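You operate a simulated robot arm through the tools that you are given. There is no shell and no other tool.

The job below is to be done with a simulated robot arm. You get a single attempt, and the scene is never put back.

## Task
Load the infuser with two scoops of tea and seat it in the pot.
Fine: fill it first; scoop back where it lay, lid back on the canister.

It is judged by the outcome, as a careful person would: the job done as asked, and still so three seconds after it is handed in. It fails if anything else is knocked over, pushed out of place, dropped, spilled or broken. Lids that push on must go on centred and level and be pressed home; caps that screw on are set level and turned clockwise until they are tight.

## Robot
A 7-joint arm with a two-finger parallel gripper, fixed in place. Base frame: the origin is on the floor under the middle of its stand, x ahead of it, y to its left, z up. Lengths are in m, angles in degrees, forces in N, time in s.
It reaches about 1.479 m from its shoulder. Its first joint turns from -166.0 to 166.0 degrees. Payload 4.4 kg.
The tool frame sits at the grasp point between the pads (the TCP): z along the fingers, y along the line on which they close. The tips reach 0.023 m beyond it. Largest opening 0.094 m; finger width 0.038, thickness 0.01; the body of the gripper, 0.054 by 0.096 m, starts 0.039 m behind the TCP.
Orientation is told as [roll, pitch, yaw] about the base's x, y, z axes, in that order, counted from this pose: with the fingers straight down and closing along the base's y, the tool's x points along the base's -x, its y along +y and its z along -z.

## Interface
- The arm moves only by the tool servo_tool. Its argument "moves" is a list of rows, each a list of 7 numbers: the turn, a rotation vector about the tool's x, y, z in units of 6 degrees (1.0 is 6 degrees), then the shift along the tool's x, y, z in units of 25 mm (1.0 is 25 mm), then the opening in per cent of the stroke, from 0 (shut) to 100 (fully open). In form: [[ax, ay, az, x, y, z, claw], ...]. A call has 1 to 20 rows; each row shifts and turns the commanded pose from where the row before left it, along the tool's axes as they then stand. A call with a number of a shift or a turn outside -1 to 1 is refused whole. A row lasts 0.2 s, in which the tool goes at most 0.05 m and 8.6 degrees; a call with a longer step from one row to the next is refused whole, and so is a gripper value outside its range. A pose out of reach is approached as far as the arm can. The call stops where the force on the tool passes 40 N (or 10 N more than at its start, if that is more) or the arm is blocked; 0.2 s more then pass. Each finger travels about 0.072 m/s and halts on what it meets, pressing with about 31 N; the grip force reading is that of the motor and also rises with nothing between the fingers. The clock runs only during rows and for 0.2 s after the last one: add rows that do not move to give the fingers time. It gives the time, the measured TCP pose, the force on the tool (base axes), the opening and the grip force at its end, in the units of the frame above (readings bear some noise), with the torque about the TCP (base axes, N m) and any sound that the robot's microphone picked up.
- Cameras (640 x 400 px; columns grow to the right, rows downward): "scene" is fixed at [0.2188, -0.5008, 1.6719]; the picture's right is [0.85, -0.53, 0.00], its down [-0.28, -0.45, -0.85] and it looks along [0.45, 0.72, -0.53] (base axes); focal length 331 px, centre (320, 200). "wrist" rides on the gripper at [0.086, 0.016, -0.074] in the tool frame; the picture's right is [-0.18, 0.98, 0.00], its down [-0.58, -0.11, -0.81] and it looks along [-0.79, -0.15, 0.59] (tool axes); focal length 243 px, centre (320, 200). There is no depth. A picture from a camera that has moved, and an enlarged one, comes with that camera's place and axes in the base frame and with its lens.
- get_image(camera): a new picture of that camera. The clock stands still meanwhile.
- close_up(camera, box): a new picture of the part [left, top, right, bottom] of that camera's present view, enlarged. The clock stands still meanwhile.
- job_done(): hands the job in; it is judged then, once.

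Nothing tells you positions but the pictures and the camera data. Unless the task says otherwise, let go and move clear before handing in.

The tools are called after "Request:" as a command line: name --pt "numbers of a row" for each row, then --argument value for the rest, lists and objects as JSON in quotes. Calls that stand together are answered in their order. servo_tool: Moves the arm, as the interface text tells. Its arguments: {"type":"object","properties":{"moves":{"type":"array","items":{"type":"array","items":{"type":"number"}}}},"required":["moves"]} The other tools are called the same way: get_image (camera) takes a picture; close_up (camera, box) takes an enlarged picture of a part of a camera's view; job_done () hands the job in.

At the start:

```text
clock: 0.0
tool_pos: [0.5978, 0.2325, 1.307]
tool_rot: [0.0, 0.0, 0.1]
ft_force: [0.1, 0.5, 0.1]
wrist_torque: [-0.02, -0.01, 0.02]
width: 0.0939
finger_force: 0.2
```

scene: 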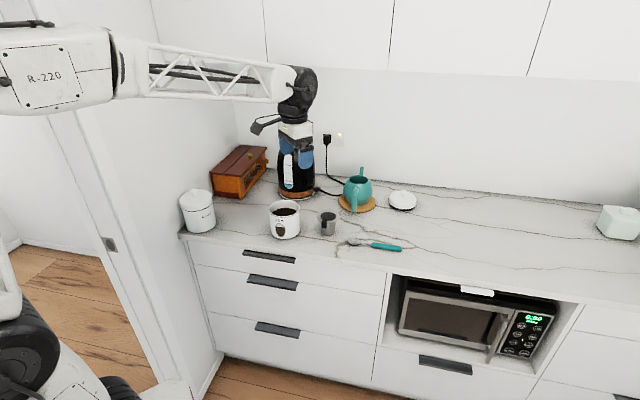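
wrist: 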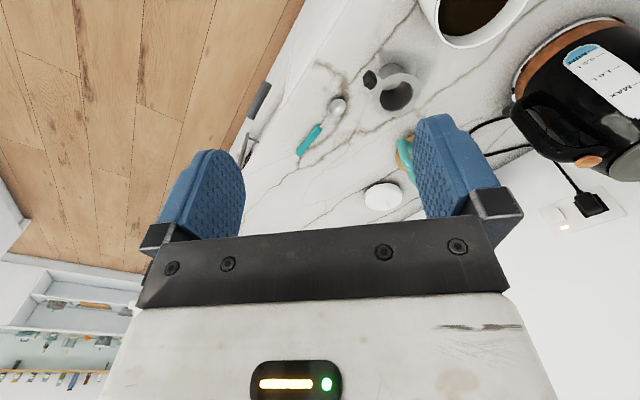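

I see a counter with a canister (white, open top with tea?), a small grey infuser cup, a teal-handled scoop, a teal teapot on a wooden trivet, a white lid, a kettle, a bread box and another white canister. I'll take close-ups first to locate everything.

Request:
close_up --camera "scene" --box '[250, 150, 430, 262]'

Request:
close_up --camera "scene" --box '[170, 130, 350, 242]'

Request:
close_up --camera "scene" --box '[310, 200, 410, 262]'

Request:
close_up --camera "scene" --box '[330, 155, 430, 217]'

Request:
close_up --camera "wrist" --box '[280, 0, 600, 200]'

```text
3.56 times, centred on (340, 206) of scene
camera zoom: at [0.2188, -0.5008, 1.6719], right [0.85, -0.53, 0.0], down [-0.28, -0.45, -0.85], along [0.45, 0.72, -0.53], focal length 1178 px, centre (249, 179)
```

zoom: 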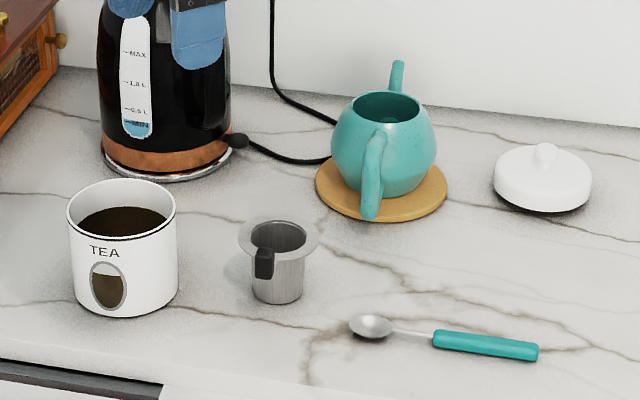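

```text
3.56 times, centred on (260, 186) of scene
camera zoom: at [0.2188, -0.5008, 1.6719], right [0.85, -0.53, 0.0], down [-0.28, -0.45, -0.85], along [0.45, 0.72, -0.53], focal length 1178 px, centre (533, 250)
```

zoom: 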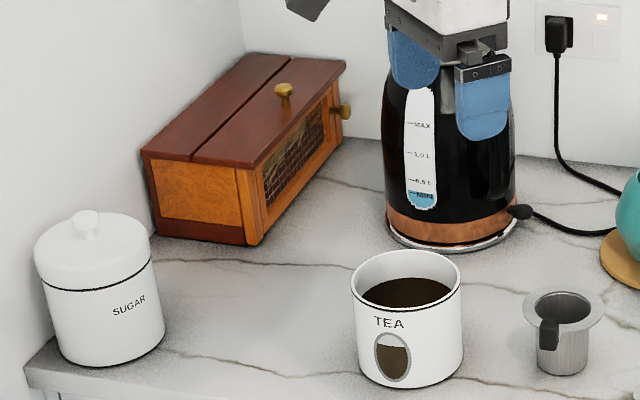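

```text
6.40 times, centred on (360, 231) of scene
camera zoom: at [0.2188, -0.5008, 1.6719], right [0.85, -0.53, 0.0], down [-0.28, -0.45, -0.85], along [0.45, 0.72, -0.53], focal length 2120 px, centre (64, 2)
```

zoom: 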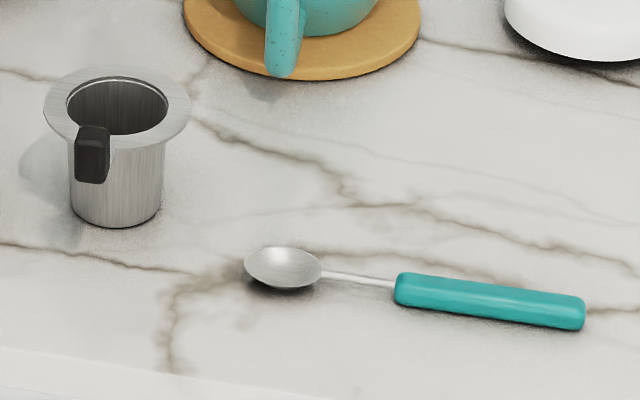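

```text
6.40 times, centred on (380, 186) of scene
camera zoom: at [0.2188, -0.5008, 1.6719], right [0.85, -0.53, 0.0], down [-0.28, -0.45, -0.85], along [0.45, 0.72, -0.53], focal length 2120 px, centre (-64, 290)
```

zoom: 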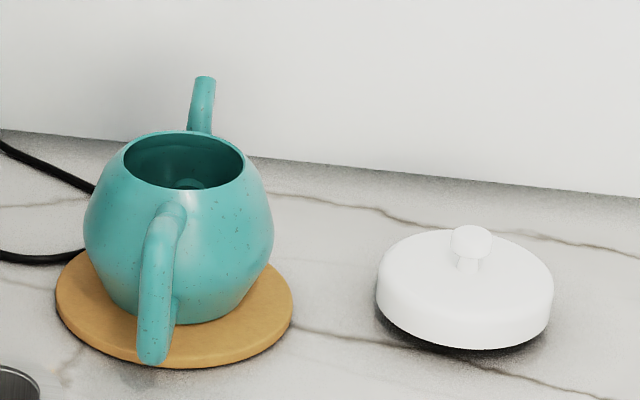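

```text
2.00 times, centred on (440, 100) of wrist
camera zoom: at [0.5111, 0.2489, 1.3815], right [0.18, 0.98, 0.0], down [0.58, -0.11, 0.81], along [0.79, -0.15, -0.59], focal length 485 px, centre (80, 400)
```

zoom: 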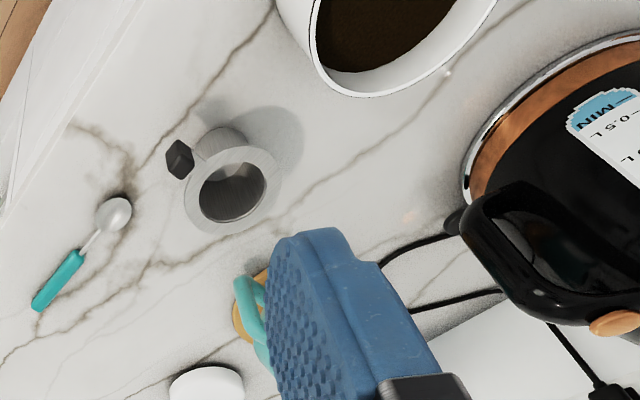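

The counter runs at -45° in the base frame. I put the tea canister near (0.644, 0.434), the infuser near (0.780, 0.342), the scoop from (0.823, 0.235) to (0.94, 0.117), the pot near (0.991, 0.438) and the lid near (1.169, 0.346), all on a counter top at about z = 0.9. I'll move over the scoop first, staying high, and then turn the wrist.

Request:
servo_tool --pt "0 0 0 -1 -0.27 0 100" --pt "0 0 0 -1 -0.27 0 100" --pt "0 0 0 -1 -0.27 0 100" --pt "0 0 0 -1 -0.27 0 100" --pt "0 0 0 -1 -0.27 0 100" --pt "0 0 0 -1 -0.27 0 100" --pt "0 0 0 -1 -0.27 0 100" --pt "0 0 0 -1 -0.27 0 100" --pt "0 0 0 -1 -0.27 0 100" --pt "0 0 0 -1 -0.27 0 100" --pt "0 0 0 -1 -0.27 0 100" --pt "0 0 0 -1 -0.27 0 100" --pt "0 0 0 0 0 0 100"

Request:
servo_tool --pt "0 0 -1 0 0 0 100" --pt "0 0 -1 0 0 0 100" --pt "0 0 -1 0 0 0 100" --pt "0 0 -1 0 0 0 100" --pt "0 0 -1 0 0 0 100" --pt "0 0 -1 0 0 0 100" --pt "0 0 -1 0 0 0 100" --pt "0 0 -1 0 0 0 100" --pt "0 0 -1 0 0 0 100" --pt "0 0 -1 0 0 0 100" --pt "0 0 0 0 0 0 100"

Request:
get_image --camera "wrist"

Request:
get_image --camera "scene"

```text
clock: 2.8
tool_pos: [0.8981, 0.1503, 1.3082]
tool_rot: [0.1, 0.0, 0.0]
ft_force: [-0.3, -1.6, -0.6]
wrist_torque: [0.0, -0.02, 0.04]
width: 0.0941
finger_force: 0.0
```

```text
clock: 5.2
tool_pos: [0.8979, 0.1511, 1.3063]
tool_rot: [0.0, 0.0, 60.0]
ft_force: [0.8, -0.5, 0.8]
wrist_torque: [0.03, 0.01, 0.01]
width: 0.094
finger_force: 0.0
```

```text
taken
camera wrist: at [0.8402, 0.0837, 1.3816], right [-0.76, 0.65, 0.0], down [0.38, 0.45, 0.81], along [0.53, 0.61, -0.59], focal length 243 px, centre (320, 200)
```

wrist: 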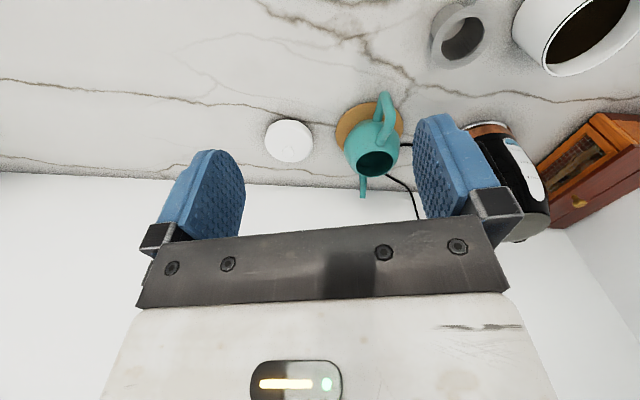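

```text
taken
```

scene: 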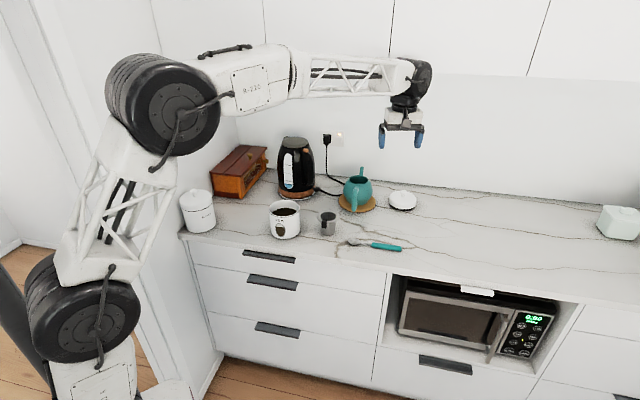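

The wrist turned to 60° without trouble. I'll carry on to 135° so the camera sits on the handle side and looks toward the bowl.

Request:
servo_tool --pt "0 0 -1 0 0 0 100" --pt "0 0 -1 0 0 0 100" --pt "0 0 -1 0 0 0 100" --pt "0 0 -1 0 0 0 100" --pt "0 0 -1 0 0 0 100" --pt "0 0 -1 0 0 0 100" --pt "0 0 -1 0 0 0 100" --pt "0 0 -1 0 0 0 100" --pt "0 0 -1 0 0 0 100" --pt "0 0 -1 0 0 0 100" --pt "0 0 -1 0 0 0 100" --pt "0 0 -1 0 0 0 100" --pt "0 0 -0.5 0 0 0 100" --pt "0 0 0 0 0 0 100"

Request:
get_image --camera "wrist"

Request:
get_image --camera "scene"

```text
clock: 8.2
tool_pos: [0.8984, 0.1509, 1.3072]
tool_rot: [0.0, 0.1, 135.1]
ft_force: [-0.4, 0.0, -0.4]
wrist_torque: [0.0, -0.03, 0.02]
width: 0.0937
finger_force: 0.1
```

```text
taken
camera wrist: at [0.947, 0.078, 1.3818], right [-0.82, -0.57, 0.0], down [-0.33, 0.49, 0.81], along [-0.46, 0.67, -0.59], focal length 243 px, centre (320, 200)
```

wrist: 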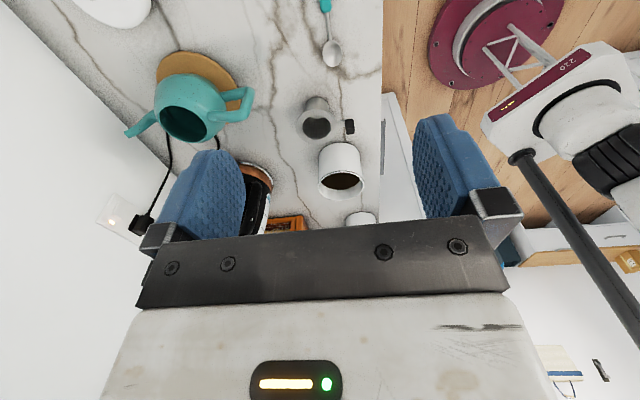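

```text
taken
```

scene: 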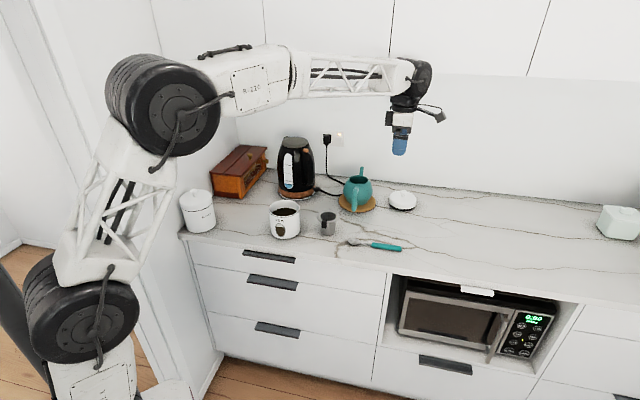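

The tool reached 135° and everything is in view. I'll take close-ups to triangulate the scoop, infuser and canister.

Request:
close_up --camera "wrist" --box '[270, 0, 400, 81]'

Request:
close_up --camera "wrist" --box '[280, 80, 400, 210]'

Request:
close_up --camera "wrist" --box '[110, 30, 290, 150]'

```text
4.92 times, centred on (335, 40) of wrist
camera zoom: at [0.947, 0.078, 1.3818], right [-0.82, -0.57, 0.0], down [-0.33, 0.49, 0.81], along [-0.46, 0.67, -0.59], focal length 1194 px, centre (246, 985)
```

zoom: 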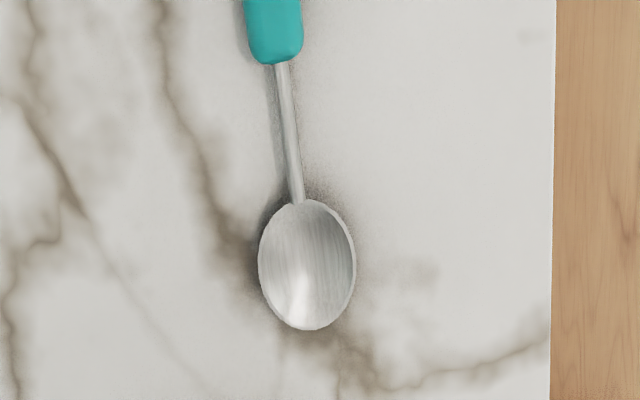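

```text
3.08 times, centred on (340, 145) of wrist
camera zoom: at [0.947, 0.078, 1.3818], right [-0.82, -0.57, 0.0], down [-0.33, 0.49, 0.81], along [-0.46, 0.67, -0.59], focal length 746 px, centre (258, 369)
```

zoom: 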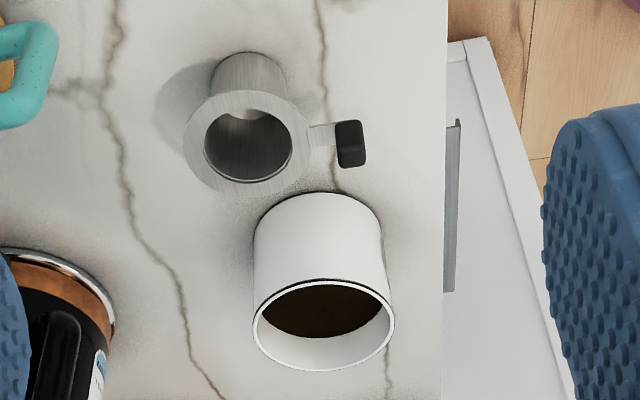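

```text
3.33 times, centred on (200, 90) of wrist
camera zoom: at [0.947, 0.078, 1.3818], right [-0.82, -0.57, 0.0], down [-0.33, 0.49, 0.81], along [-0.46, 0.67, -0.59], focal length 809 px, centre (720, 567)
```

zoom: 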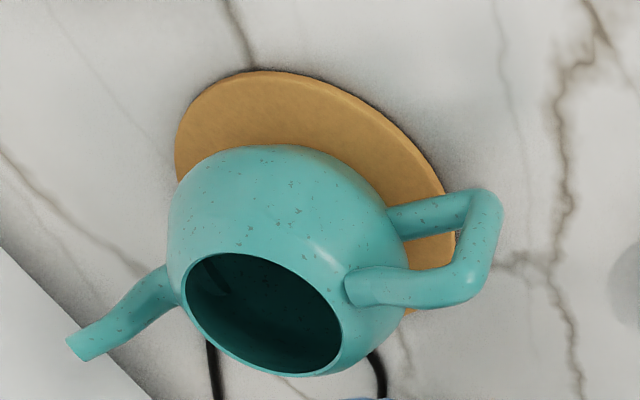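

The estimates agree: infuser (0.778, 0.340) with its rim at z ≈ 0.967 and a grip tab pointing toward the robot, canister (0.6435, 0.430) with its rim at z ≈ 1.003, and scoop bowl (0.818, 0.228) with the handle centre near (0.900, 0.148). I'll descend over the handle and check.

Request:
servo_tool --pt "0 0 0 0.0 0 1 100" --pt "0 0 0 0.0 0 1 100" --pt "0 0 0 0.0 0 1 100" --pt "0 0 0 0.0 0 1 100" --pt "0 0 0 0.0 0 1 100" --pt "0 0 0 0.0 0 1 100" --pt "0 0 0 0.0 0 1 100" --pt "0 0 0 0.0 0 1 100" --pt "0 0 0 0.0 0 1 100" --pt "0 0 0 0.0 0 1 100" --pt "0 0 0 0.0 0 1 100" --pt "0 0 0 0.12 0.04 0.5 100" --pt "0 0 0 0 0 0 100"

Request:
get_image --camera "wrist"

Request:
close_up --camera "scene" --box '[310, 180, 440, 261]'

```text
clock: 11.0
tool_pos: [0.9008, 0.1478, 1.0201]
tool_rot: [0.0, 0.0, 135.0]
ft_force: [-0.4, -0.2, 0.6]
wrist_torque: [0.0, -0.01, -0.03]
width: 0.0942
finger_force: 0.1
```

```text
taken
camera wrist: at [0.9496, 0.0755, 1.0944], right [-0.83, -0.56, 0.0], down [-0.33, 0.49, 0.81], along [-0.45, 0.67, -0.59], focal length 243 px, centre (320, 200)
```

wrist: 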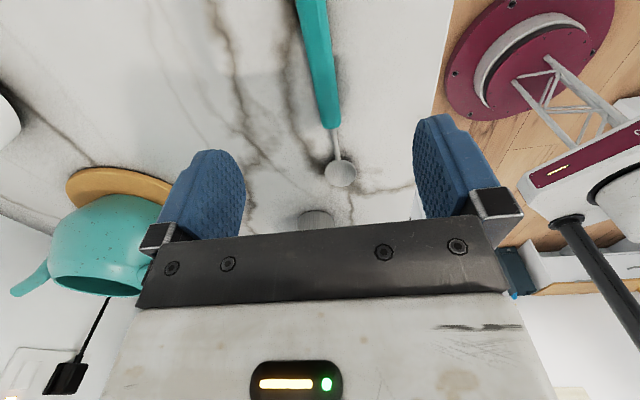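

```text
4.92 times, centred on (375, 220) of scene
camera zoom: at [0.2188, -0.5008, 1.6719], right [0.85, -0.53, 0.0], down [-0.28, -0.45, -0.85], along [0.45, 0.72, -0.53], focal length 1631 px, centre (49, 99)
```

zoom: 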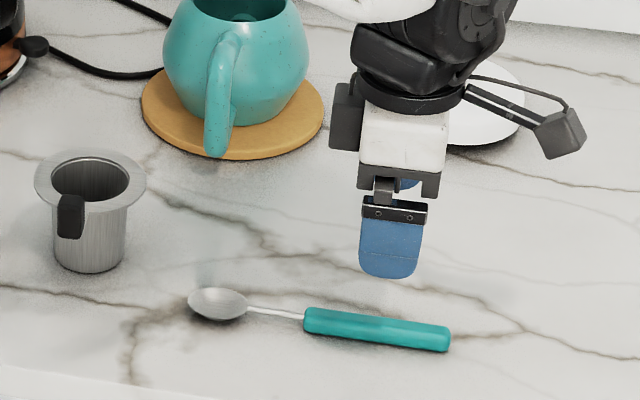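

Request:
close_up --camera "wrist" --box '[230, 0, 430, 200]'

```text
2.00 times, centred on (330, 100) of wrist
camera zoom: at [0.9496, 0.0755, 1.0944], right [-0.83, -0.56, 0.0], down [-0.33, 0.49, 0.81], along [-0.45, 0.67, -0.59], focal length 485 px, centre (300, 400)
```

zoom: 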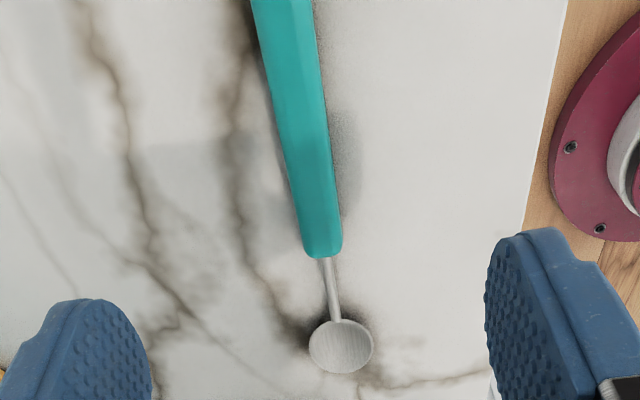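

The handle lies under the tool at about -45°, with the TCP roughly 2 mm off it in depth. I'll descend carefully, taking the last millimetres in small steps while watching the force.

Request:
servo_tool --pt "0 0 0 0 0.08 1 70" --pt "0 0 0 0 0 1 70" --pt "0 0 0 0 0 1 70" --pt "0 0 0 0 0 0.4 70" --pt "0 0 0 0 0 0.1 70" --pt "0 0 0 0 0 0 70"

Request:
close_up --camera "scene" --box '[340, 200, 440, 262]'

Request:
get_image --camera "wrist"

```text
clock: 12.4
tool_pos: [0.9, 0.1474, 0.9326]
tool_rot: [-0.1, 0.0, 134.9]
ft_force: [0.6, -0.1, 0.8]
wrist_torque: [0.01, 0.01, -0.01]
width: 0.0658
finger_force: 0.1
```

```text
6.40 times, centred on (390, 231) of scene
camera zoom: at [0.2188, -0.5008, 1.6719], right [0.85, -0.53, 0.0], down [-0.28, -0.45, -0.85], along [0.45, 0.72, -0.53], focal length 2120 px, centre (-128, 2)
```

zoom: 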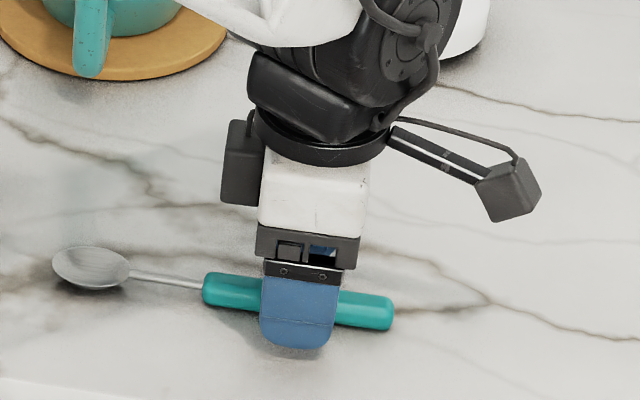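

```text
taken
camera wrist: at [0.9485, 0.0742, 1.0076], right [-0.83, -0.56, 0.0], down [-0.33, 0.49, 0.81], along [-0.45, 0.67, -0.59], focal length 243 px, centre (320, 200)
```

wrist: 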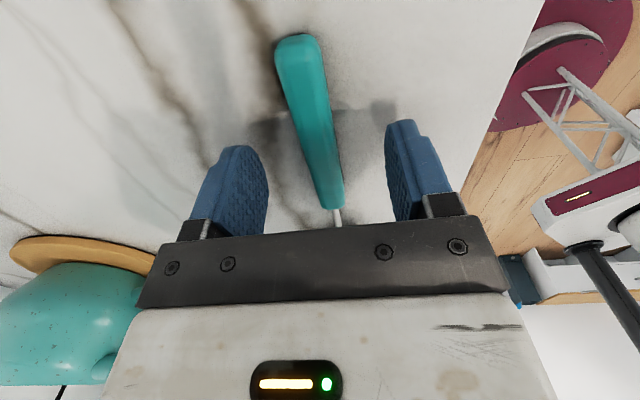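

Request:
servo_tool --pt "0 0 0 0 0 0.1 70" --pt "0 0 0 0 0 0.1 70" --pt "0 0 0 0 0 0 70"

Request:
close_up --camera "scene" --box '[365, 225, 425, 262]'

```text
clock: 13.2
tool_pos: [0.8989, 0.1461, 0.9264]
tool_rot: [-0.1, 0.1, 135.0]
ft_force: [-0.3, 1.3, 0.1]
wrist_torque: [-0.01, 0.0, -0.02]
width: 0.0659
finger_force: 0.1
```

```text
10.67 times, centred on (395, 244) of scene
camera zoom: at [0.2188, -0.5008, 1.6719], right [0.85, -0.53, 0.0], down [-0.28, -0.45, -0.85], along [0.45, 0.72, -0.53], focal length 3534 px, centre (-480, -264)
```

zoom: 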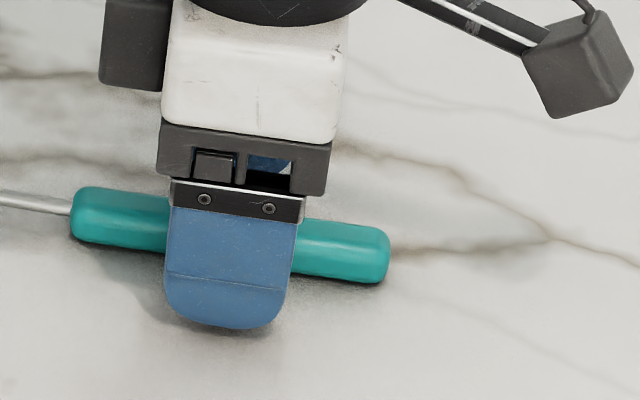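

Request:
servo_tool --pt "0 0 0 0 0 0.06 70" --pt "0 0 0 0 0 0.06 70" --pt "0 0 0 0 0 0 70"

Request:
close_up --camera "scene" --box '[365, 225, 425, 262]'

```text
clock: 14.0
tool_pos: [0.8988, 0.1468, 0.9235]
tool_rot: [0.0, 0.0, 134.9]
ft_force: [0.5, -0.2, -0.6]
wrist_torque: [0.01, -0.02, -0.01]
width: 0.0658
finger_force: 0.0
```

```text
10.67 times, centred on (395, 244) of scene
camera zoom: at [0.2188, -0.5008, 1.6719], right [0.85, -0.53, 0.0], down [-0.28, -0.45, -0.85], along [0.45, 0.72, -0.53], focal length 3534 px, centre (-480, -264)
```

zoom: 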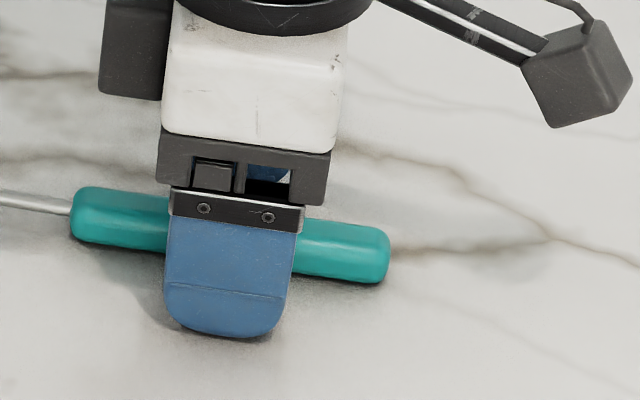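

Request:
servo_tool --pt "0 0 0 0 0 0.06 70" --pt "0 0 0 0 0 0 70"

Request:
servo_tool --pt "0 0 0 0 0 0.06 70" --pt "0 0 0 0 0 0 70"

```text
clock: 14.6
tool_pos: [0.8988, 0.1456, 0.923]
tool_rot: [-0.1, 0.0, 134.9]
ft_force: [0.9, -0.4, 0.7]
wrist_torque: [-0.04, 0.02, 0.04]
width: 0.0658
finger_force: 0.1
```

```text
clock: 15.2
tool_pos: [0.8999, 0.1451, 0.9234]
tool_rot: [-0.1, 0.1, 135.0]
ft_force: [0.9, -4.1, 21.3]
wrist_torque: [-0.4, 0.86, 0.19]
width: 0.0671
finger_force: 1.5
```

The tips touched the counter, so its top is at z ≈ 0.900. I'll back off about 2 mm and close on the handle.

Request:
servo_tool --pt "0 0 0 0 0 -0.1 70" --pt "0 0 0 0 0 -0.06 70" --pt "0 0 0 0 0 0 70"

Request:
servo_tool --pt "0 0 0 0 0 0 50" --pt "0 0 0 0 0 0 35" --pt "0 0 0 0 0 0 25" --pt "0 0 0 0 0 0 15" --pt "0 0 0 0 0 0 0" --pt "0 0 0 0 0 0 0" --pt "0 0 0 0 0 0 0"

Request:
close_up --camera "scene" --box '[340, 200, 440, 262]'

Request:
get_image --camera "wrist"

```text
clock: 16.0
tool_pos: [0.8994, 0.146, 0.9244]
tool_rot: [0.0, 0.0, 135.0]
ft_force: [0.6, 0.7, 0.6]
wrist_torque: [-0.02, -0.02, 0.01]
width: 0.0656
finger_force: 0.1
```

```text
clock: 17.6
tool_pos: [0.899, 0.1478, 0.9244]
tool_rot: [0.0, 0.0, 135.0]
ft_force: [0.1, -0.1, 0.8]
wrist_torque: [-0.01, 0.0, 0.03]
width: 0.0168
finger_force: 31.0
```

```text
6.40 times, centred on (390, 231) of scene
camera zoom: at [0.2188, -0.5008, 1.6719], right [0.85, -0.53, 0.0], down [-0.28, -0.45, -0.85], along [0.45, 0.72, -0.53], focal length 2120 px, centre (-128, 2)
```

zoom: 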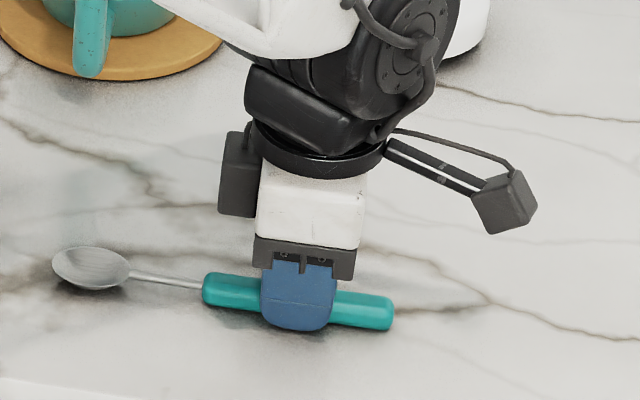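

```text
taken
camera wrist: at [0.9477, 0.0745, 1.0], right [-0.83, -0.56, 0.0], down [-0.33, 0.49, 0.81], along [-0.45, 0.67, -0.59], focal length 243 px, centre (320, 200)
```

wrist: 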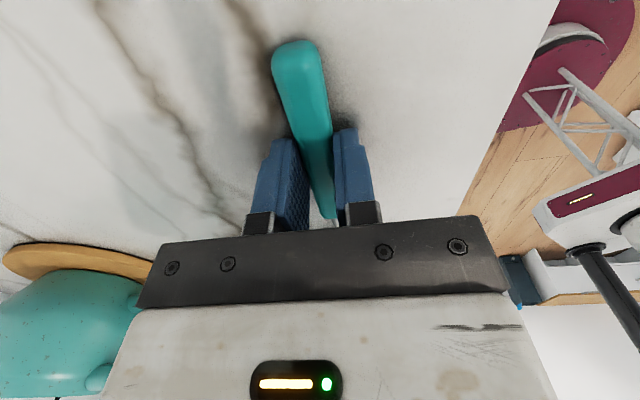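

The scoop handle is gripped at 16.8 mm wide. I'll lift it straight up, then check how the scoop sits in the fingers.

Request:
servo_tool --pt "0 0 0 0 0 -0.3 0" --pt "0 0 0 0 0 -0.7 0" --pt "0 0 0 0 0 -1 0" --pt "0 0 0 0 0 -1 0" --pt "0 0 0 0 0 -1 0" --pt "0 0 0 0 0 -1 0" --pt "0 0 0 0 0 -1 0" --pt "0 0 0 0 0 -1 0" --pt "0 0 0 0 0 0 0"

Request:
get_image --camera "wrist"

Request:
close_up --camera "scene" --box '[300, 130, 460, 230]'

```text
clock: 19.6
tool_pos: [0.9019, 0.1467, 1.0998]
tool_rot: [0.1, 0.0, 135.0]
ft_force: [0.1, 0.0, -1.0]
wrist_torque: [-0.01, -0.04, 0.01]
width: 0.017
finger_force: 31.3
```

```text
taken
camera wrist: at [0.9496, 0.0749, 1.1748], right [-0.83, -0.56, 0.0], down [-0.33, 0.49, 0.81], along [-0.45, 0.67, -0.59], focal length 243 px, centre (320, 200)
```

wrist: 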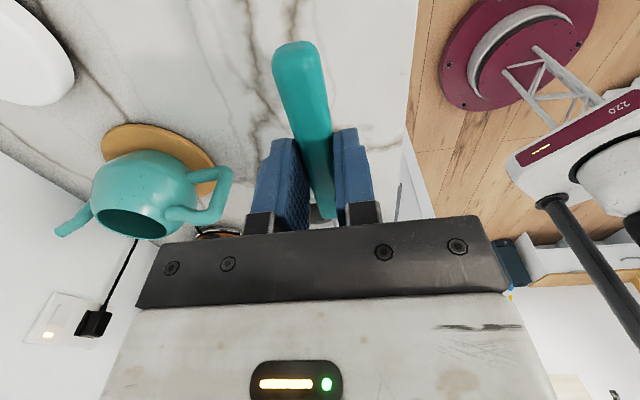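

```text
4.00 times, centred on (380, 180) of scene
camera zoom: at [0.2188, -0.5008, 1.6719], right [0.85, -0.53, 0.0], down [-0.28, -0.45, -0.85], along [0.45, 0.72, -0.53], focal length 1325 px, centre (80, 280)
```

zoom: 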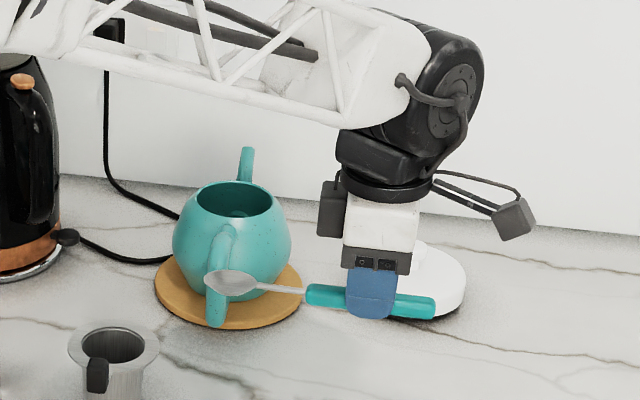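

The scoop is held level and the bowl is where I calculated. I'll carry it along the counter to the canister at a safe height and tilt it 60° with the bowl down.

Request:
servo_tool --pt "0 0 0 -1 -0.0633 -0.2 0" --pt "0 0 0 -1 -0.0633 -0.2 0" --pt "0 0 0 -1 -0.0633 -0.2 0" --pt "0 0 0 -1 -0.0633 -0.2 0" --pt "0 0 0 -1 -0.0633 -0.2 0" --pt "0 0 0 -1 -0.0633 -0.2 0" --pt "0 0 0 -1 -0.0633 -0.2 0" --pt "0 0 0 -1 -0.0633 -0.2 0" --pt "0 0 0 -1 -0.0633 -0.2 0" --pt "0 0 0 -1 -0.0633 -0.2 0" --pt "0 0 0 -1 -0.0633 -0.2 0" --pt "0 0 0 -1 -0.0633 -0.2 0" --pt "0 0 0 0 0 0 0"

Request:
servo_tool --pt "0 1 0 0 0 0 0" --pt "0 1 0 0 0 0 0" --pt "0 1 0 0 0 0 0" --pt "0 1 0 0 0 0 0" --pt "0 1 0 0 0 0 0" --pt "0 0 0 0 0 0 0"

Request:
get_image --camera "scene"

Request:
get_image --camera "wrist"

```text
clock: 22.4
tool_pos: [0.6994, 0.3723, 1.1598]
tool_rot: [0.0, 0.0, 134.9]
ft_force: [0.2, -0.7, -0.6]
wrist_torque: [-0.02, -0.03, -0.02]
width: 0.0168
finger_force: 30.5
```

```text
clock: 23.8
tool_pos: [0.7011, 0.3728, 1.1597]
tool_rot: [-0.1, 30.1, 135.0]
ft_force: [-0.7, -0.7, -1.0]
wrist_torque: [-0.01, -0.02, -0.01]
width: 0.017
finger_force: 31.1
```

```text
taken
```

scene: 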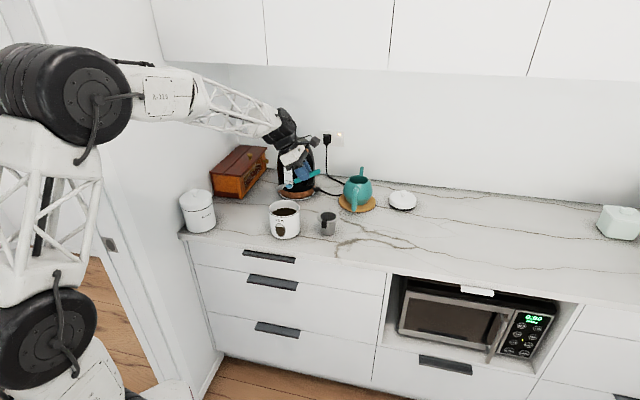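

```text
taken
camera wrist: at [0.7142, 0.3352, 1.2683], right [-0.81, -0.58, -0.09], down [-0.56, 0.72, 0.41], along [-0.17, 0.38, -0.91], focal length 243 px, centre (320, 200)
```

wrist: 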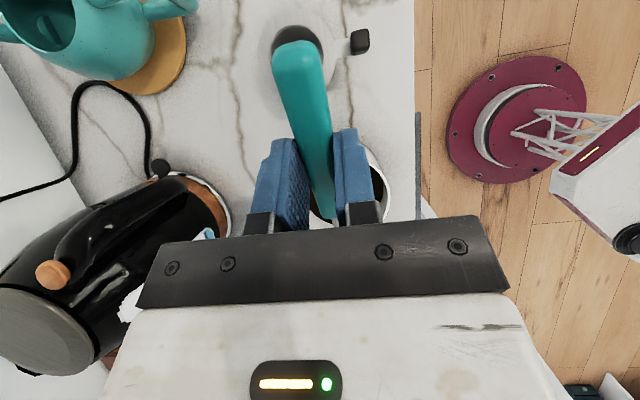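

Request:
close_up --camera "scene" --box '[240, 120, 360, 240]'

Request:
servo_tool --pt "0 1 0 0 0 0 0" --pt "0 1 0 0 0 0 0" --pt "0 1 0 0 0 0 0" --pt "0 1 0 0 0 0 0" --pt "0 1 0 0 0 0 0" --pt "0 0 0 0 0 0 0"

Request:
close_up --camera "scene" --box '[240, 120, 360, 240]'

Request:
get_image --camera "wrist"

```text
3.33 times, centred on (300, 180) of scene
camera zoom: at [0.2188, -0.5008, 1.6719], right [0.85, -0.53, 0.0], down [-0.28, -0.45, -0.85], along [0.45, 0.72, -0.53], focal length 1104 px, centre (387, 267)
```

zoom: 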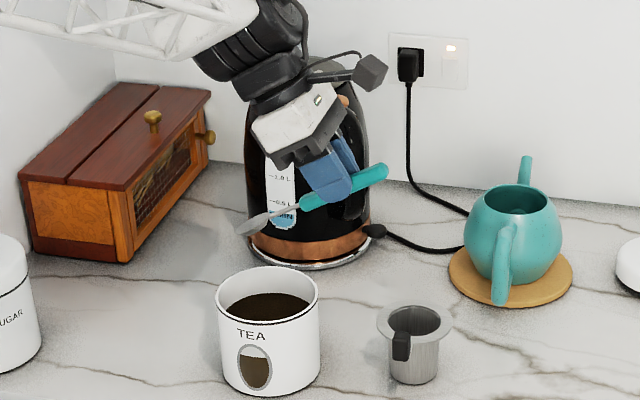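

```text
clock: 25.2
tool_pos: [0.7012, 0.3729, 1.1593]
tool_rot: [-0.2, 60.1, 134.9]
ft_force: [0.5, -0.5, -0.7]
wrist_torque: [0.02, 0.0, 0.02]
width: 0.0169
finger_force: 30.5
```

```text
3.33 times, centred on (300, 180) of scene
camera zoom: at [0.2188, -0.5008, 1.6719], right [0.85, -0.53, 0.0], down [-0.28, -0.45, -0.85], along [0.45, 0.72, -0.53], focal length 1104 px, centre (387, 267)
```

zoom: 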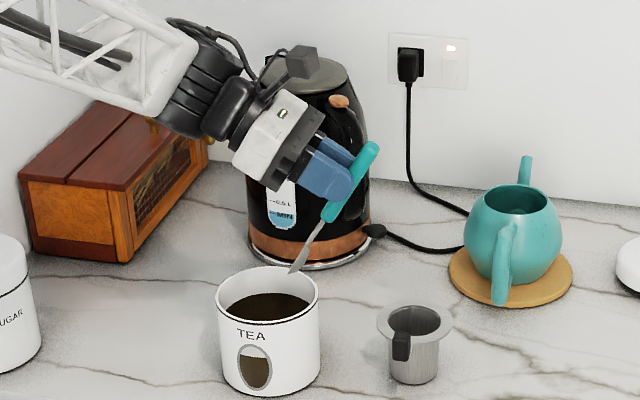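

```text
taken
camera wrist: at [0.6729, 0.3763, 1.2724], right [-0.76, -0.63, -0.16], down [-0.62, 0.78, -0.1], along [0.19, 0.02, -0.98], focal length 243 px, centre (320, 200)
```

wrist: 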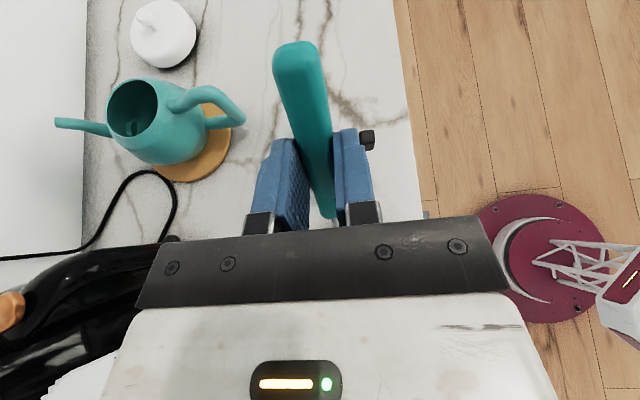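

The scoop is tilted 60° beside the canister rim and the arm has room. I'll centre the bowl over the opening and lower it until the tip is just above the tea.

Request:
servo_tool --pt "0 0 0 -0.315 0 -0.546 0" --pt "0 0 0 -0.315 0 -0.546 0" --pt "0 0 0 -0.728 0 0.42 0" --pt "0 0 0 -0.728 0 0.42 0" --pt "0 0 0 -0.728 0 0.42 0" --pt "0 0 0 0 0 0 0"

Request:
close_up --camera "scene" --box '[240, 140, 340, 240]'

Request:
get_image --camera "wrist"

```text
clock: 26.6
tool_pos: [0.6785, 0.396, 1.0973]
tool_rot: [0.0, 59.9, 134.9]
ft_force: [-0.1, -0.6, -0.3]
wrist_torque: [0.02, 0.0, 0.0]
width: 0.017
finger_force: 31.2
```

```text
4.00 times, centred on (290, 190) of scene
camera zoom: at [0.2188, -0.5008, 1.6719], right [0.85, -0.53, 0.0], down [-0.28, -0.45, -0.85], along [0.45, 0.72, -0.53], focal length 1325 px, centre (440, 240)
```

zoom: 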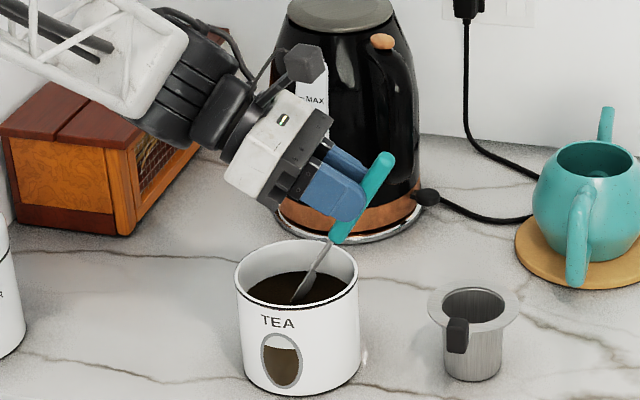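

```text
taken
camera wrist: at [0.6508, 0.3998, 1.2095], right [-0.76, -0.63, -0.16], down [-0.62, 0.78, -0.1], along [0.19, 0.02, -0.98], focal length 243 px, centre (320, 200)
```

wrist: 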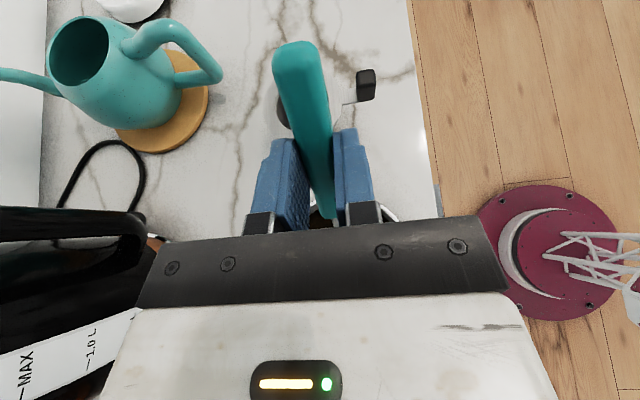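

The tip is right at the tea surface where I calculated. Next I'll plunge in, sweep forward while levelling, and lift out.

Request:
servo_tool --pt "0 0 0 -0.606 0 0.35 0" --pt "0 0 0 -0.606 0 0.35 0" --pt "0 0 0 0 0 0 0"

Request:
close_up --camera "scene" --box '[240, 140, 340, 240]'

```text
clock: 27.4
tool_pos: [0.678, 0.3974, 1.0625]
tool_rot: [-0.1, 60.0, 134.8]
ft_force: [-0.6, -0.4, -0.2]
wrist_torque: [0.0, -0.01, 0.02]
width: 0.0168
finger_force: 30.8
```

```text
4.00 times, centred on (290, 190) of scene
camera zoom: at [0.2188, -0.5008, 1.6719], right [0.85, -0.53, 0.0], down [-0.28, -0.45, -0.85], along [0.45, 0.72, -0.53], focal length 1325 px, centre (440, 240)
```

zoom: 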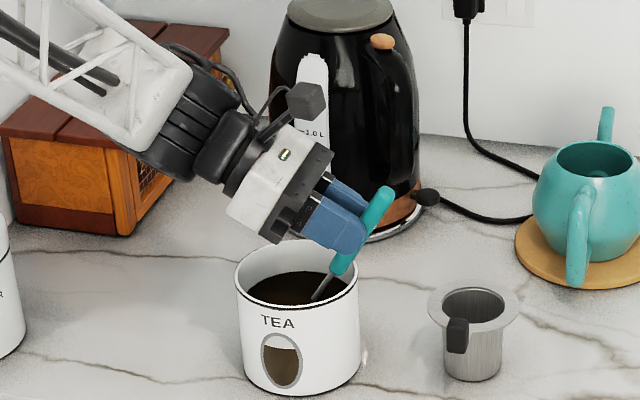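

Request:
servo_tool --pt "0 -1 0 -0.212 0 0.21 0" --pt "0 -1 0 -0.177 0 0.192 0" --pt "0 -1 0 -0.061 0 0.195 0" --pt "0 0 0 0 0 0 0"

Request:
close_up --camera "scene" --box '[240, 140, 340, 240]'

```text
clock: 28.4
tool_pos: [0.6818, 0.3912, 1.0431]
tool_rot: [0.0, 42.0, 134.8]
ft_force: [-0.2, -0.8, -0.4]
wrist_torque: [-0.01, 0.02, -0.04]
width: 0.0167
finger_force: 31.2
```

```text
4.00 times, centred on (290, 190) of scene
camera zoom: at [0.2188, -0.5008, 1.6719], right [0.85, -0.53, 0.0], down [-0.28, -0.45, -0.85], along [0.45, 0.72, -0.53], focal length 1325 px, centre (440, 240)
```

zoom: 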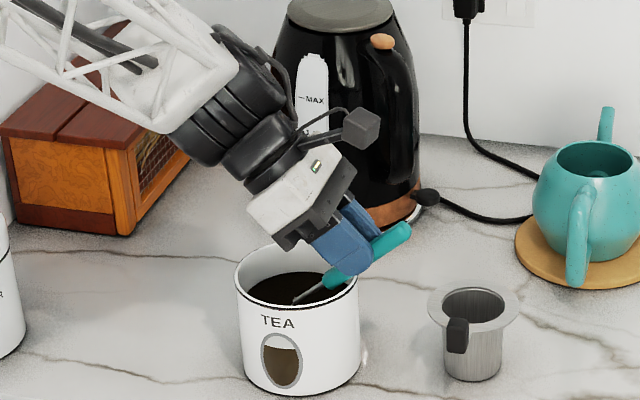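

Request:
close_up --camera "scene" --box '[265, 180, 345, 230]'

```text
8.00 times, centred on (305, 205) of scene
camera zoom: at [0.2188, -0.5008, 1.6719], right [0.85, -0.53, 0.0], down [-0.28, -0.45, -0.85], along [0.45, 0.72, -0.53], focal length 2650 px, centre (440, 160)
```

zoom: 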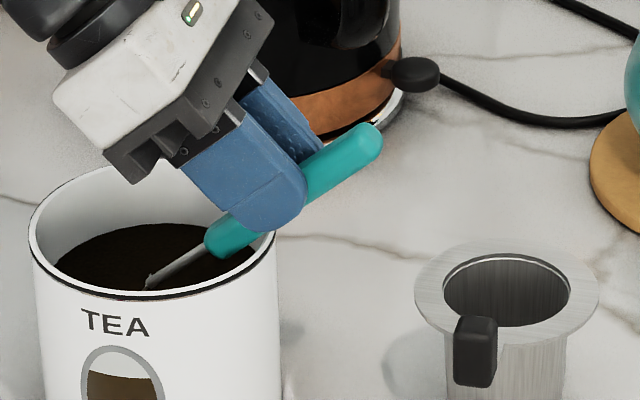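

The handle clears the rim. I'll keep lifting and levelling.

Request:
servo_tool --pt "0 -0.667 0 0.263 0 -0.119 0" --pt "0 -0.833 0 0.281 0 0.082 0" --pt "0 -1 0 0.257 0 0.148 0" --pt "0 0 0 0 0 0 0"

Request:
close_up --camera "scene" --box '[265, 180, 345, 230]'

```text
clock: 29.4
tool_pos: [0.694, 0.3782, 1.0532]
tool_rot: [0.0, 27.1, 135.0]
ft_force: [0.2, -0.6, 0.3]
wrist_torque: [-0.03, 0.0, 0.01]
width: 0.0166
finger_force: 31.0
```

```text
8.00 times, centred on (305, 205) of scene
camera zoom: at [0.2188, -0.5008, 1.6719], right [0.85, -0.53, 0.0], down [-0.28, -0.45, -0.85], along [0.45, 0.72, -0.53], focal length 2650 px, centre (440, 160)
```

zoom: 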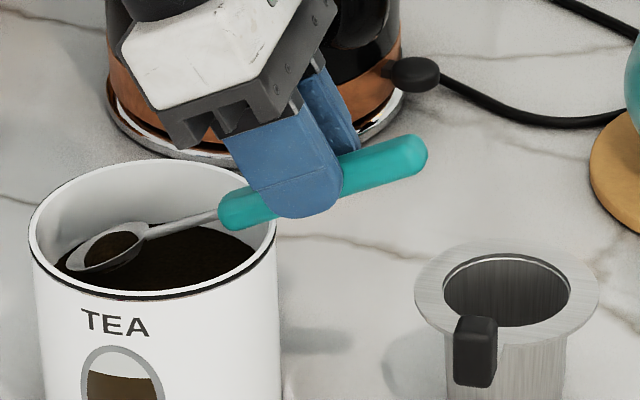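

Tea is in the bowl. I'll finish levelling and lift clear of the rim.

Request:
servo_tool --pt "0 -1 0 0.219 0 0.125 0" --pt "0 -1 0 0.181 0 0.108 0" --pt "0 -1 0 0.144 0 0.096 0" --pt "0 -1 0 0.108 0 0.005 0" --pt "0 -0.5 0 0.059 0 -0.357 0" --pt "0 0 0 0 0 0 0"

Request:
close_up --camera "scene" --box '[255, 170, 335, 220]'

Request:
get_image --camera "wrist"

```text
clock: 30.8
tool_pos: [0.7079, 0.3645, 1.0606]
tool_rot: [0.0, 0.1, 135.0]
ft_force: [-0.2, -0.3, -0.2]
wrist_torque: [-0.01, -0.05, -0.03]
width: 0.0169
finger_force: 31.5
```

```text
8.00 times, centred on (295, 195) of scene
camera zoom: at [0.2188, -0.5008, 1.6719], right [0.85, -0.53, 0.0], down [-0.28, -0.45, -0.85], along [0.45, 0.72, -0.53], focal length 2650 px, centre (520, 240)
```

zoom: 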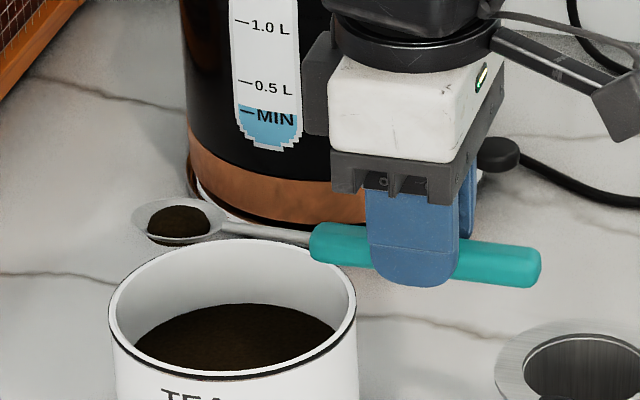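

```text
taken
camera wrist: at [0.7557, 0.2922, 1.1361], right [-0.83, -0.56, 0.0], down [-0.33, 0.49, 0.81], along [-0.46, 0.67, -0.59], focal length 243 px, centre (320, 200)
```

wrist: 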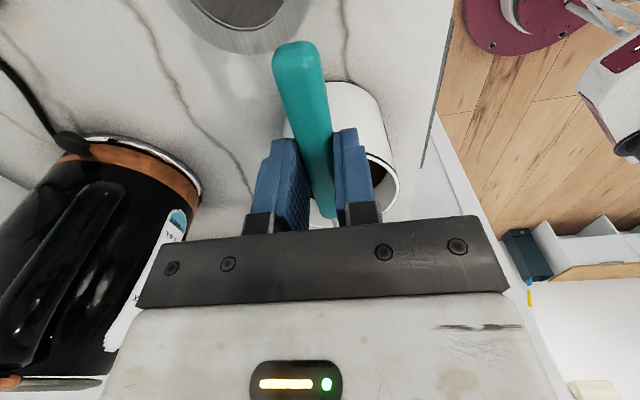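

A good mound of tea is in the bowl and nothing has spilled. I'll carry it level to above the infuser.

Request:
servo_tool --pt "0 0 0 0.3 -0.048 -0.2 0" --pt "0 0 0 0.6 -0.097 0 0" --pt "0 0 0 0.7 -0.113 0 0" --pt "0 0 0 0.7 -0.113 0 0" --pt "0 0 0 0.7 -0.113 0 0" --pt "0 0 0 0.7 -0.113 0 0" --pt "0 0 0 0.7 -0.113 0 0" --pt "0 0 0 0.7 -0.113 0 0" --pt "0 0 0 0.7 -0.113 0 0" --pt "0 0 0 0.7 -0.113 0 0" --pt "0 0 0 0.7 -0.113 0 0" --pt "0 0 0 0.6 -0.097 0 0" --pt "0 0 0 0.212 -0.03 0 0" --pt "0 0 0 0 0 0 0"

Request:
close_up --camera "scene" --box '[290, 170, 390, 240]'

Request:
get_image --camera "wrist"

```text
clock: 33.8
tool_pos: [0.8741, 0.246, 1.0643]
tool_rot: [0.0, 0.0, 135.0]
ft_force: [0.0, 0.3, 0.7]
wrist_torque: [-0.04, -0.01, 0.02]
width: 0.0168
finger_force: 30.5
```

```text
5.71 times, centred on (340, 205) of scene
camera zoom: at [0.2188, -0.5008, 1.6719], right [0.85, -0.53, 0.0], down [-0.28, -0.45, -0.85], along [0.45, 0.72, -0.53], focal length 1893 px, centre (206, 171)
```

zoom: 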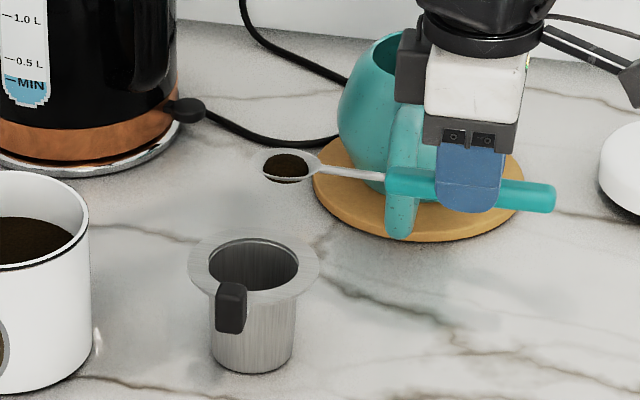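

```text
taken
camera wrist: at [0.922, 0.1728, 1.1394], right [-0.83, -0.56, 0.0], down [-0.33, 0.49, 0.81], along [-0.45, 0.67, -0.59], focal length 243 px, centre (320, 200)
```

wrist: 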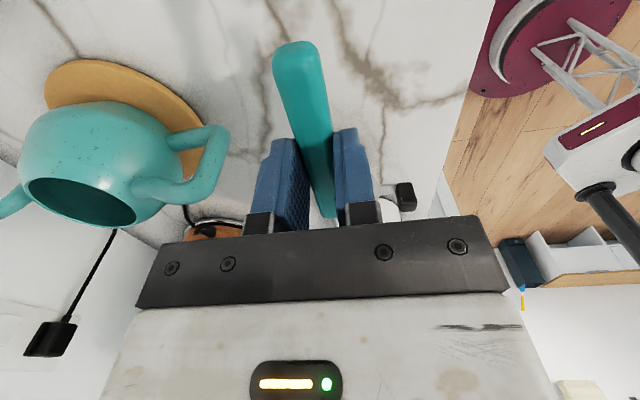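

Request:
close_up --camera "scene" --box '[315, 180, 365, 215]'

```text
11.43 times, centred on (340, 198) of scene
camera zoom: at [0.2188, -0.5008, 1.6719], right [0.85, -0.53, 0.0], down [-0.28, -0.45, -0.85], along [0.45, 0.72, -0.53], focal length 3786 px, centre (91, 229)
```

zoom: 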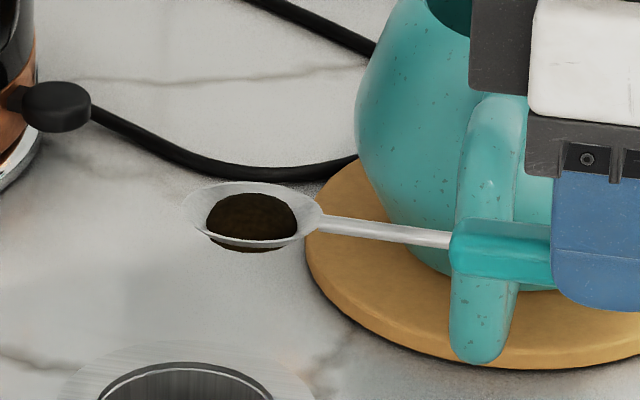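

The bowl tip sits over the infuser centre, within about 2–3 mm. I'll lower it to about 15 mm above the rim.

Request:
servo_tool --pt "0 0 0 0 0 0.5 0" --pt "0 0 0 0 0 0.7 0" --pt "0 0 0 0 0 0.7 0" --pt "0 0 0 0 0 0.5 0" --pt "0 0 0 0 0 0.2 0" --pt "0 0 0 0 0 0 0"

Request:
close_up --camera "scene" --box '[305, 185, 385, 241]'

```text
clock: 35.2
tool_pos: [0.8713, 0.2457, 1.0001]
tool_rot: [0.0, 0.0, 134.9]
ft_force: [-0.1, 0.7, 1.0]
wrist_torque: [-0.02, -0.01, -0.02]
width: 0.0165
finger_force: 31.3
```

```text
7.14 times, centred on (345, 213) of scene
camera zoom: at [0.2188, -0.5008, 1.6719], right [0.85, -0.53, 0.0], down [-0.28, -0.45, -0.85], along [0.45, 0.72, -0.53], focal length 2366 px, centre (141, 107)
```

zoom: 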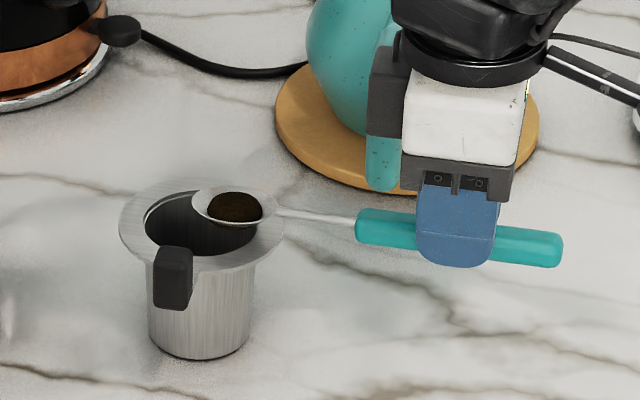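

Request:
servo_tool --pt "0 1 0 -0.0924 0 -0.565 0" --pt "0 1 0 -0.0924 0 -0.565 0" --pt "0 1 0 -0.0924 0 -0.565 0" --pt "0 1 0 -0.0924 0 -0.565 0" --pt "0 0 0 0 0 0 0"

Request:
close_up --camera "scene" --box '[305, 175, 385, 231]'

```text
clock: 36.4
tool_pos: [0.8582, 0.2577, 1.0551]
tool_rot: [-0.2, 24.2, 134.8]
ft_force: [0.1, -0.1, 0.1]
wrist_torque: [0.0, -0.01, 0.0]
width: 0.0166
finger_force: 31.4
```

```text
7.14 times, centred on (345, 203) of scene
camera zoom: at [0.2188, -0.5008, 1.6719], right [0.85, -0.53, 0.0], down [-0.28, -0.45, -0.85], along [0.45, 0.72, -0.53], focal length 2366 px, centre (141, 179)
```

zoom: 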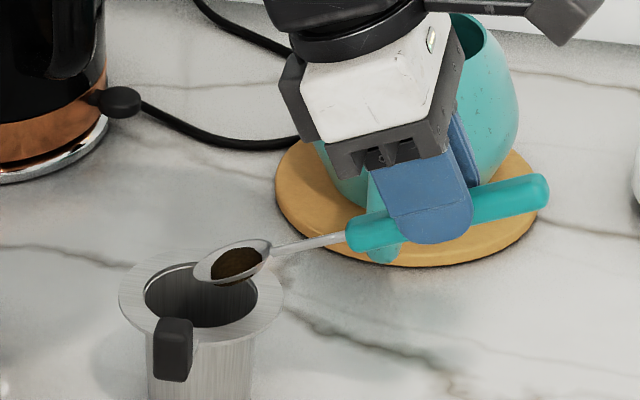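

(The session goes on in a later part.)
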